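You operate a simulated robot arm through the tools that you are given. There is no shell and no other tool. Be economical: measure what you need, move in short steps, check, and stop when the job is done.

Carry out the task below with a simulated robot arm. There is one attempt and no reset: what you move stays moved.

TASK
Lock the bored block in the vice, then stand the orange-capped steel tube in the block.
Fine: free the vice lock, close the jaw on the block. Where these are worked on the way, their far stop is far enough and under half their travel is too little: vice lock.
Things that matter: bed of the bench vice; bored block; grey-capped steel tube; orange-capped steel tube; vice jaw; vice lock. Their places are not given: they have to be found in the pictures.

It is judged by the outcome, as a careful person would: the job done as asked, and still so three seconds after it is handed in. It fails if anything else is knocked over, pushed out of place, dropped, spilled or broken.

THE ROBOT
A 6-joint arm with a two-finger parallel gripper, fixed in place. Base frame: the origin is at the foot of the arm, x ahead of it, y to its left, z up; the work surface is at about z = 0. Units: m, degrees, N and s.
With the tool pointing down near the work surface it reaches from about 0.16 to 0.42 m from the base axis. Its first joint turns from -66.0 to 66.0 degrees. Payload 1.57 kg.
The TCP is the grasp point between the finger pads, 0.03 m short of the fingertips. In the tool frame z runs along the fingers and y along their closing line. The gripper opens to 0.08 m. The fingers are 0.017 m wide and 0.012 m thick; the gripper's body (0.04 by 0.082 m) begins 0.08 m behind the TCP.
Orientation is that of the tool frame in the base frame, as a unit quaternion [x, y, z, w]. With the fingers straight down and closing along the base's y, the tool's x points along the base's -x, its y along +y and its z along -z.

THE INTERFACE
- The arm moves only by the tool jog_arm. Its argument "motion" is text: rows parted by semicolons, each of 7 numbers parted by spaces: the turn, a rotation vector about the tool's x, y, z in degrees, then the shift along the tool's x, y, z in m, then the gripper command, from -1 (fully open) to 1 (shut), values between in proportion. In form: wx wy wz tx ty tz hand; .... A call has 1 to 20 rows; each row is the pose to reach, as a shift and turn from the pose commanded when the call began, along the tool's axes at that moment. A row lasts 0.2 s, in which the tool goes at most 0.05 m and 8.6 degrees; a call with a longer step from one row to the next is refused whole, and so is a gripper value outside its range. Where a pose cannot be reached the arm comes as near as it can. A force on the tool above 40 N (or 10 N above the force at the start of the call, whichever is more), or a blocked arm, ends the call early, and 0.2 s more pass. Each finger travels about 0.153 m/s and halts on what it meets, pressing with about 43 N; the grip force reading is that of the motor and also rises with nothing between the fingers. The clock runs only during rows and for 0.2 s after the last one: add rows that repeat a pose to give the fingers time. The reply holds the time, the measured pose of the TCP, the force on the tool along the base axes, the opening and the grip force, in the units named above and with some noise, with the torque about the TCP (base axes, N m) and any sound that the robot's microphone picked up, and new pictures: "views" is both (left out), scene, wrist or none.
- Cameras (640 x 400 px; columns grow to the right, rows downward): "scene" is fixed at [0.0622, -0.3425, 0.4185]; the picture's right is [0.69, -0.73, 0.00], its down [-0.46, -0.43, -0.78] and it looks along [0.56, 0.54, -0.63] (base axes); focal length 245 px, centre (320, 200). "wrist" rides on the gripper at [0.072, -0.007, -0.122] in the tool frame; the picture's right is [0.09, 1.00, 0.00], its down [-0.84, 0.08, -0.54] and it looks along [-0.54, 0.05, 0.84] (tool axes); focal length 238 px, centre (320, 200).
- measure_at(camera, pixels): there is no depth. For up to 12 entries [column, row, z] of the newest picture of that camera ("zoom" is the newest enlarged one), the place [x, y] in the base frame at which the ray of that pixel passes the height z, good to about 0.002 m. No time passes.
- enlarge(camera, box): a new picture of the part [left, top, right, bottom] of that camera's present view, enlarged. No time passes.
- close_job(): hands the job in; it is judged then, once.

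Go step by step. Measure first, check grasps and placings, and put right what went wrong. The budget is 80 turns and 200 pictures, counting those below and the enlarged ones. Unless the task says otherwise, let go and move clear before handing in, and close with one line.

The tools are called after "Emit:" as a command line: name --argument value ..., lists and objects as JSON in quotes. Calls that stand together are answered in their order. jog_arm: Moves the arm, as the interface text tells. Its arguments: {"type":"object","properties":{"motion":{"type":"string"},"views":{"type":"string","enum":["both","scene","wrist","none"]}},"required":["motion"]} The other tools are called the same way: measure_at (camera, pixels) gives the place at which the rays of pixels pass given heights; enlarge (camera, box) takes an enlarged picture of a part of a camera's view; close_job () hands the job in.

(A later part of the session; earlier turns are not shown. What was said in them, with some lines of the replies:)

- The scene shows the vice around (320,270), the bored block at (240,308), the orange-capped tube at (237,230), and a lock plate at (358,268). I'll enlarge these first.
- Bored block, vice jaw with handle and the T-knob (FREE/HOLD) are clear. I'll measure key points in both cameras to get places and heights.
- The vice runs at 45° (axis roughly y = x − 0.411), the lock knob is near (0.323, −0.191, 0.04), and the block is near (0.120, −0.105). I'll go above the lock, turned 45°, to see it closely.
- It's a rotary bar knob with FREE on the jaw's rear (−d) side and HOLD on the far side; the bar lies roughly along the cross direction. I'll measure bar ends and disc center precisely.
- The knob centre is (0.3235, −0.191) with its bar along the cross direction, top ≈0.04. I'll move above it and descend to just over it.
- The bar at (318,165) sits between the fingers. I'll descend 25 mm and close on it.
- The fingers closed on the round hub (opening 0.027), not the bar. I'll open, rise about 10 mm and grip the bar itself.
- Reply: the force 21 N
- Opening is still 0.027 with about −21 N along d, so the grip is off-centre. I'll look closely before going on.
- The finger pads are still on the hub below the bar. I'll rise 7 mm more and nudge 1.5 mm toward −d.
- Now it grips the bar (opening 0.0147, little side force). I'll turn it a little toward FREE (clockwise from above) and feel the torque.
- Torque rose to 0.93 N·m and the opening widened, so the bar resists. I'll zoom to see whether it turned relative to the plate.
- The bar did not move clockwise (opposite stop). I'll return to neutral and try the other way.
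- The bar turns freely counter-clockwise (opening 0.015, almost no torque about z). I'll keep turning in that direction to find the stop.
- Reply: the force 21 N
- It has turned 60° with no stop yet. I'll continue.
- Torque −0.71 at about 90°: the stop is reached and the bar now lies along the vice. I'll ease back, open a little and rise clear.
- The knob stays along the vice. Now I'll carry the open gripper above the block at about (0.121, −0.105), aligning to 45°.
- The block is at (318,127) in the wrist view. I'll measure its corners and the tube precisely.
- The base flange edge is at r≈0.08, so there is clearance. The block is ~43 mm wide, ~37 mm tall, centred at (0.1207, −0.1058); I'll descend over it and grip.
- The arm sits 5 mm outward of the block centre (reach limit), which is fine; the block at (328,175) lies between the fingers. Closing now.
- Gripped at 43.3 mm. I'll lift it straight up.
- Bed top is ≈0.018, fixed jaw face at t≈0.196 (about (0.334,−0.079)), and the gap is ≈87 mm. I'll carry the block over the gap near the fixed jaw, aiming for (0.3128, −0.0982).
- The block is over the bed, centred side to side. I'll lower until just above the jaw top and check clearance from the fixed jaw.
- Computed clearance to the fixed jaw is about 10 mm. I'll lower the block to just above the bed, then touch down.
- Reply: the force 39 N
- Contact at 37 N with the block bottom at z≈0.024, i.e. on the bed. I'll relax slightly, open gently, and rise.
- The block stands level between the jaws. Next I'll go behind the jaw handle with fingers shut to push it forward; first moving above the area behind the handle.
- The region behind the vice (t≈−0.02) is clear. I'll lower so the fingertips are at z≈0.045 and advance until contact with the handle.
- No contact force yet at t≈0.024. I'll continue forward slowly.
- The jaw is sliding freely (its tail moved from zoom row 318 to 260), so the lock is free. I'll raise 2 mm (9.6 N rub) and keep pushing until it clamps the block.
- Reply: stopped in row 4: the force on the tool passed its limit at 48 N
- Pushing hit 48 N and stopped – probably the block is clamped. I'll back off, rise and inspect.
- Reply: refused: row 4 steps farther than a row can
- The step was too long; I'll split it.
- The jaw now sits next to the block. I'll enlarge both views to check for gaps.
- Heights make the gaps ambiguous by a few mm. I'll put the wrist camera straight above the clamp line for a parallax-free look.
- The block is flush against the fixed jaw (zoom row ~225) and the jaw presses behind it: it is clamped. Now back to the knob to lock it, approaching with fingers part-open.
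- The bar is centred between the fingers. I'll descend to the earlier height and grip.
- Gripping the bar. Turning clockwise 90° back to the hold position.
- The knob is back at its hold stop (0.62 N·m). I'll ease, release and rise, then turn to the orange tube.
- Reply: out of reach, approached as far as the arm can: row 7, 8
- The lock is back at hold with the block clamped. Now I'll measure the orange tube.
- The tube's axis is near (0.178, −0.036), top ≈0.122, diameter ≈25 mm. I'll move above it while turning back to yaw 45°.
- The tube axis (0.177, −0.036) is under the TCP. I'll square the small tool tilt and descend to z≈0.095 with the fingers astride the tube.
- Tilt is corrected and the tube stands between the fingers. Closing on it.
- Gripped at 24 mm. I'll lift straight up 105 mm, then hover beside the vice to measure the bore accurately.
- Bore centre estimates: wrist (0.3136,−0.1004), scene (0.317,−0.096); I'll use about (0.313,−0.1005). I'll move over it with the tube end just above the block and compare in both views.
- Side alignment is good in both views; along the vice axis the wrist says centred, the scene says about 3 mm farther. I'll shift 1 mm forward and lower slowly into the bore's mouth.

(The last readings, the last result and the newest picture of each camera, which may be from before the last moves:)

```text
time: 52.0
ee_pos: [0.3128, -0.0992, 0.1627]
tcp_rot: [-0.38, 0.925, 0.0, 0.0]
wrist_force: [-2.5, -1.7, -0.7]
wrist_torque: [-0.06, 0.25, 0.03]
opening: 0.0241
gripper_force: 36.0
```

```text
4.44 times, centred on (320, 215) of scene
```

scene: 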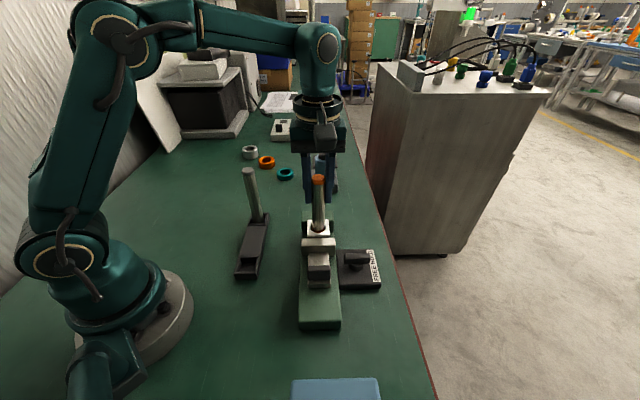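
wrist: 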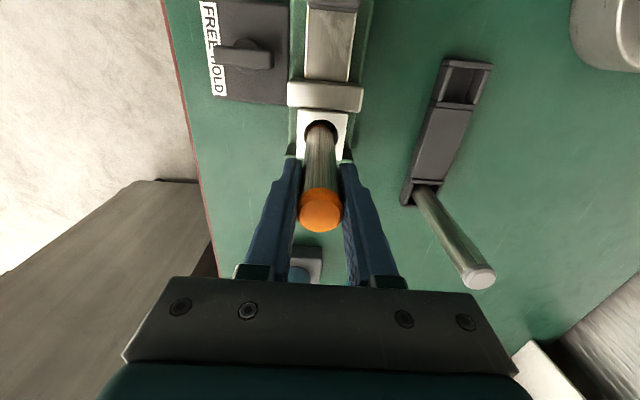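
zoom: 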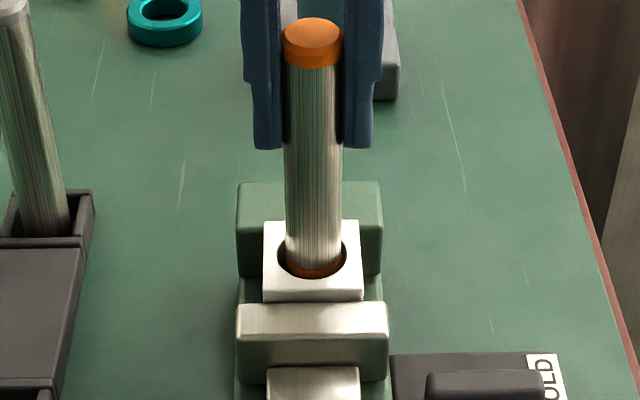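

The tube's end is entering the bore; a light −d force suggests the far wall is close. I'll ease back 1 mm and keep lowering.

Emit:
jog_arm --motion "0 0 0 0.001 0 0.003 0.8; 0 0 0 0.001 0 0.007 0.8; 0 0 0 0.001 0 0.011 0.8; 0 0 0 0.001 0 0.015 0.8; 0 0 0 0.001 0 0.015 0.8"

Emit:
enlarge --camera "scene" --box '[280, 170, 360, 260]'

```text
time: 53.2
ee_pos: [0.3108, -0.1004, 0.1471]
tcp_rot: [-0.379, 0.925, 0.0, 0.0]
wrist_force: [0.9, -0.6, -1.7]
wrist_torque: [0.0, -0.04, 0.04]
opening: 0.0243
gripper_force: 35.4
```

scene: 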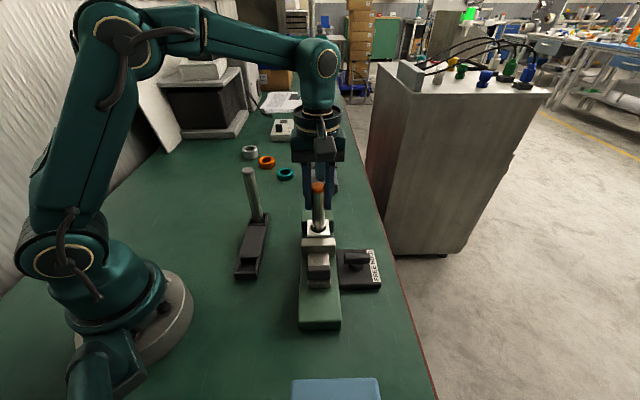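
wrist: 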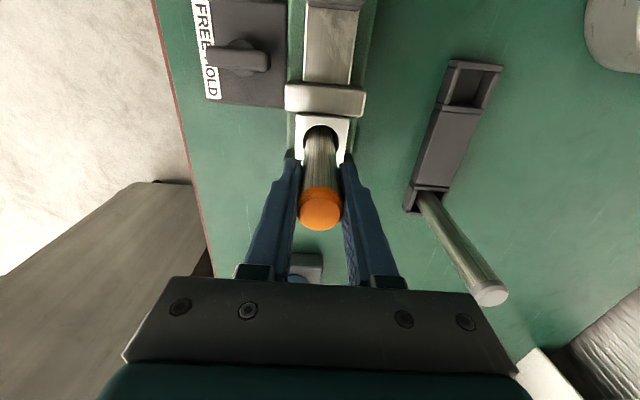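

```text
4.44 times, centred on (320, 215) of scene
```

zoom: 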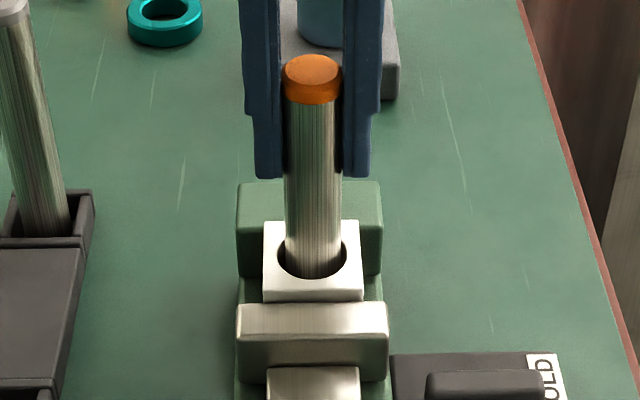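

It's in the bore with no side forces. I'll lower slowly until it bottoms.

Emit:
jog_arm --motion "0 0 0 0 0 0.005 0.8; 0 0 0 0 0 0.01 0.8; 0 0 0 0 0 0.014 0.8; 0 0 0 0 0 0.017 0.8; 0 0 0 0 0 0.02 0.8; 0 0 0 0 0 0.022 0.8; 0 0 0 0 0 0.024 0.8; 0 0 0 0 0 0.026 0.8; 0 0 0 0 0 0.028 0.8; 0 0 0 0 0 0.03 0.8; 0 0 0 0 0 0.032 0.8"

Emit:
enlarge --camera "scene" --box '[280, 170, 360, 260]'

```text
time: 55.6
ee_pos: [0.3119, -0.0987, 0.115]
tcp_rot: [-0.378, 0.926, -0.002, 0.002]
wrist_force: [4.6, -2.6, 29.1]
wrist_torque: [-0.27, -0.41, -0.02]
opening: 0.0241
gripper_force: 35.7
```

scene: 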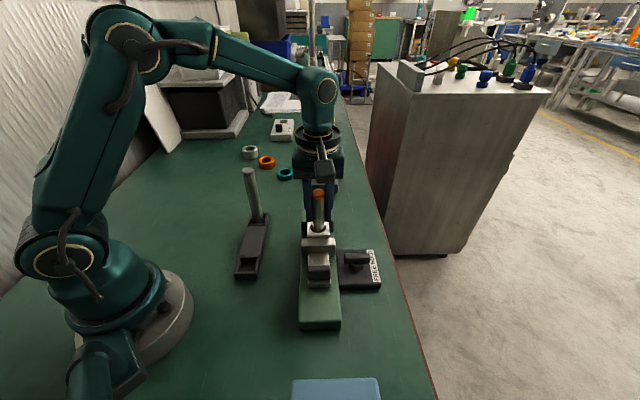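
wrist: 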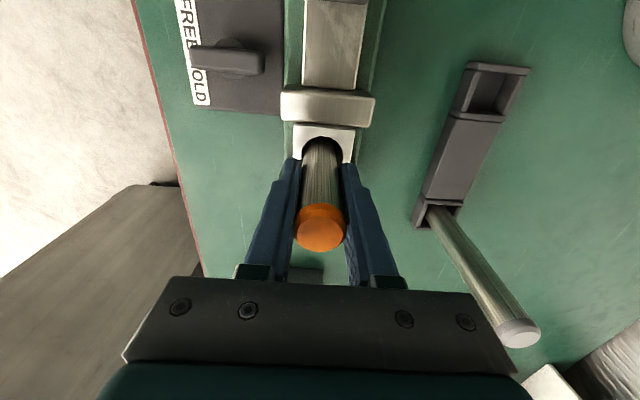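

```text
4.44 times, centred on (320, 215) of scene
```

zoom: 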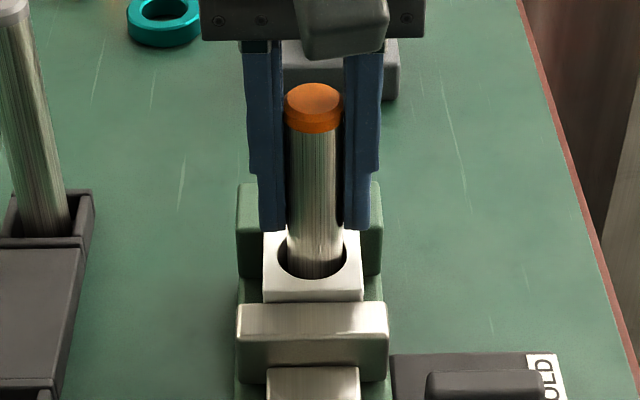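

The fingers slipped down the tube: the cap dropped only ~11 mm in the last 32 mm, so it met something. I'll triangulate the cap height to see how deep the tube sits.

Emit:
measure_at --camera "zoom" --pixels '[[314, 98, 0.14], [314, 98, 0.15], [314, 98, 0.16], [314, 98, 0.17]]'

Emit:
measure_at --camera "wrist" --pixels '[[320, 236, 0.14], [320, 236, 0.15], [320, 236, 0.16], [320, 236, 0.17]]'

Emit:
enlarge --camera "wrist" --box '[260, 90, 380, 260]'

```text
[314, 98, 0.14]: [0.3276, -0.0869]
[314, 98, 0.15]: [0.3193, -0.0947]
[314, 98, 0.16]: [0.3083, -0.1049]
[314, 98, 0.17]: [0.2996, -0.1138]
```

```text
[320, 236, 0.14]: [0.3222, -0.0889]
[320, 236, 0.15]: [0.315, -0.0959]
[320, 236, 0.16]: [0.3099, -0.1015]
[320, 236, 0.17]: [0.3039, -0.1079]
```

```text
2.35 times, centred on (320, 175) of wrist
```

zoom: 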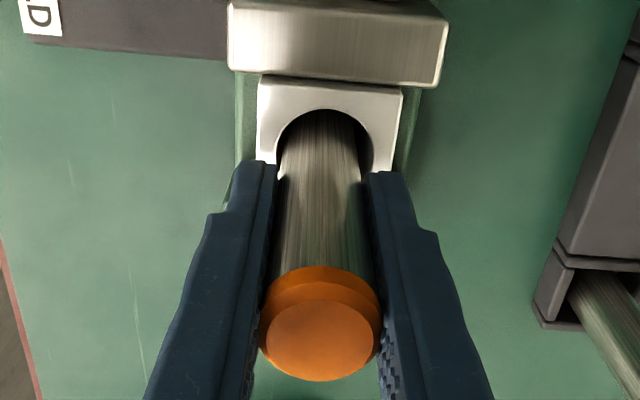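

The cap top is at z≈0.157 directly over the bore, so the tube (≈118 mm) rests at z≈0.038 – consistent with a blind bore floor. I'll relieve the down force and open gently.

Emit:
jog_arm --motion "0 0 0 0 0 -0.003 0.8; 0 0 0 0 0 -0.003 0.8; 0 0 0 0 0 -0.003 0.3; 0 0 0 0 0 -0.003 0.1; 0 0 0 0 0 -0.003 -0.1; 0 0 0 0 0 -0.003 -0.1"

Emit:
enlarge --camera "scene" --box '[280, 170, 360, 260]'

```text
time: 57.0
ee_pos: [0.3113, -0.1008, 0.118]
tcp_rot: [-0.379, 0.925, -0.001, -0.001]
wrist_force: [0.3, -0.3, 0.3]
wrist_torque: [0.03, 0.01, -0.05]
opening: 0.044
gripper_force: 0.0
```

scene: 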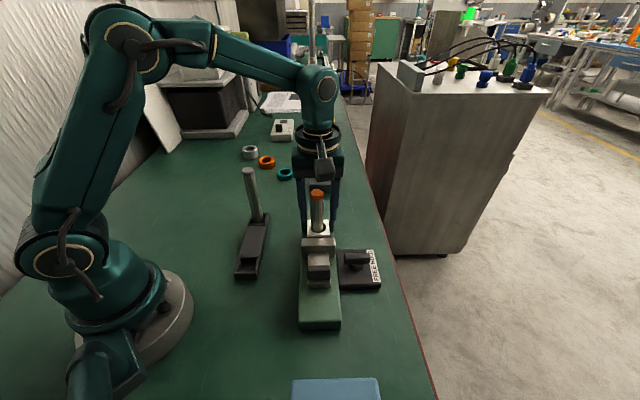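
wrist: 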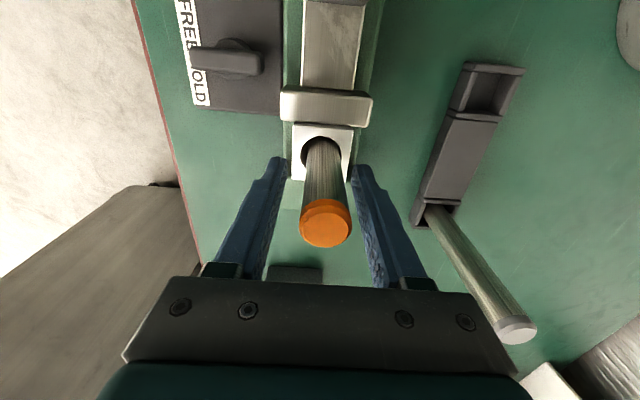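

```text
4.44 times, centred on (320, 215) of scene
```

zoom: 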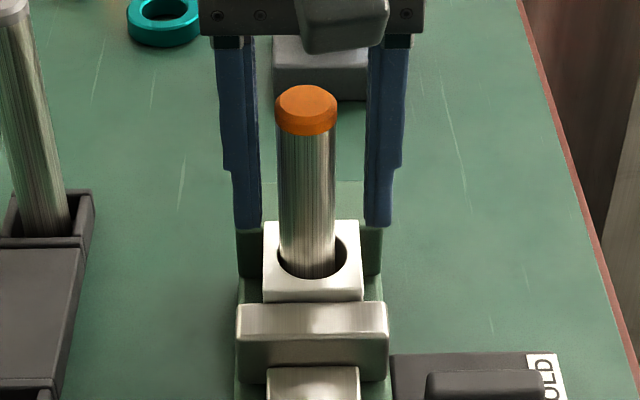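

The tube stands by itself, having shifted a couple of mm in the bore. I'll rise straight up clear and inspect.

Emit:
jog_arm --motion "0 0 0 0 0.001 0 -0.5; 0 0 0 0 0.001 0 -0.5; 0 0 0 0 0.001 -0.03 -0.5; 0 0 0 0 0.001 -0.06 -0.5; 0 0 0 0 0.001 -0.09 -0.5; 0 0 0 0.03 0.001 -0.1 -0.5; 0 0 0 0.07 0.02 -0.1 -0.5; 0 0 0 0.09 0.05 -0.1 -0.5; 0 0 0 0.09 0.05 -0.1 -0.5; 0 0 0 0.09 0.05 -0.1 -0.5"

Emit:
enlarge --camera "scene" --box '[280, 170, 400, 300]'

Emit:
enlarge --camera "wrist" --box '[160, 60, 320, 220]'

```text
time: 59.2
ee_pos: [0.2104, -0.1293, 0.2188]
tcp_rot: [-0.379, 0.925, -0.001, 0.001]
wrist_force: [0.0, -0.2, 0.0]
wrist_torque: [0.05, -0.04, -0.02]
opening: 0.0603
gripper_force: 0.1
```

scene: 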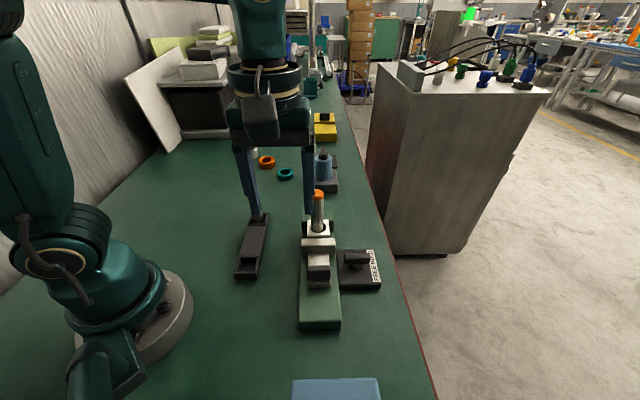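
wrist: 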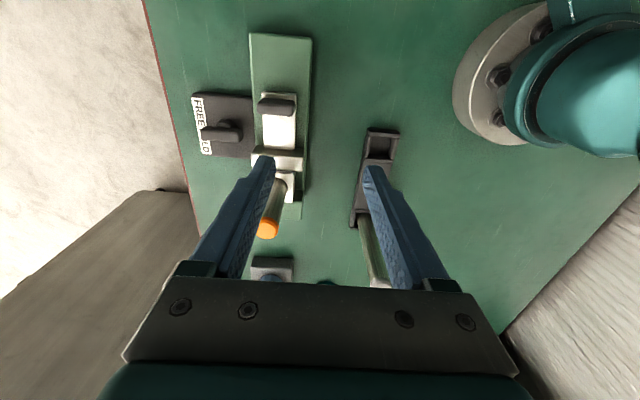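

```text
3.08 times, centred on (340, 235) of scene
```

zoom: 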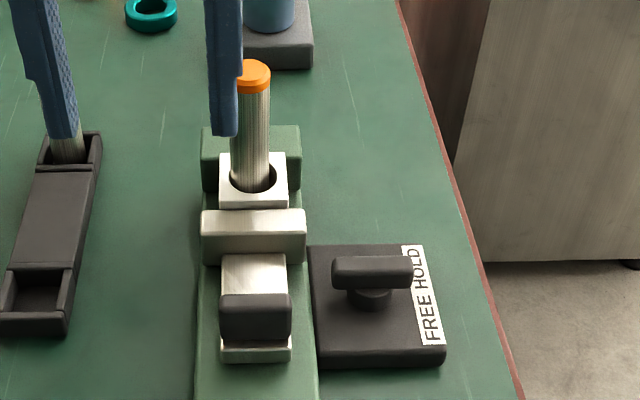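

```text
2.50 times, centred on (240, 140) of wrist
```

zoom: 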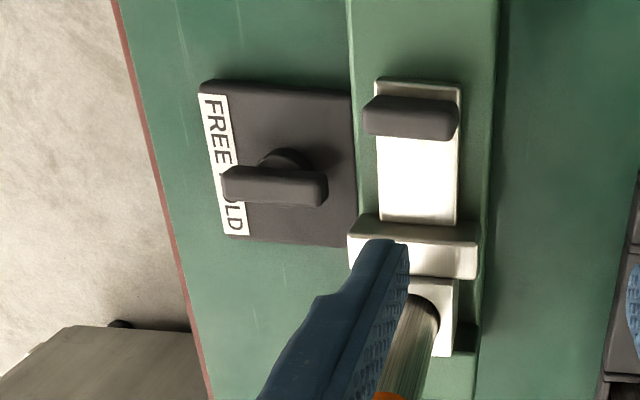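

The orange tube stands upright in the clamped block, the lock bar is back at its hold stop, the other items are untouched, and the gripper is clear. Handing in.

Emit:
close_job

```text
The job is handed in.
```

The bored block is clamped in the vice with the lock turned back to its hold stop. The orange-capped tube stands upright in the bore, and I've handed the job in.
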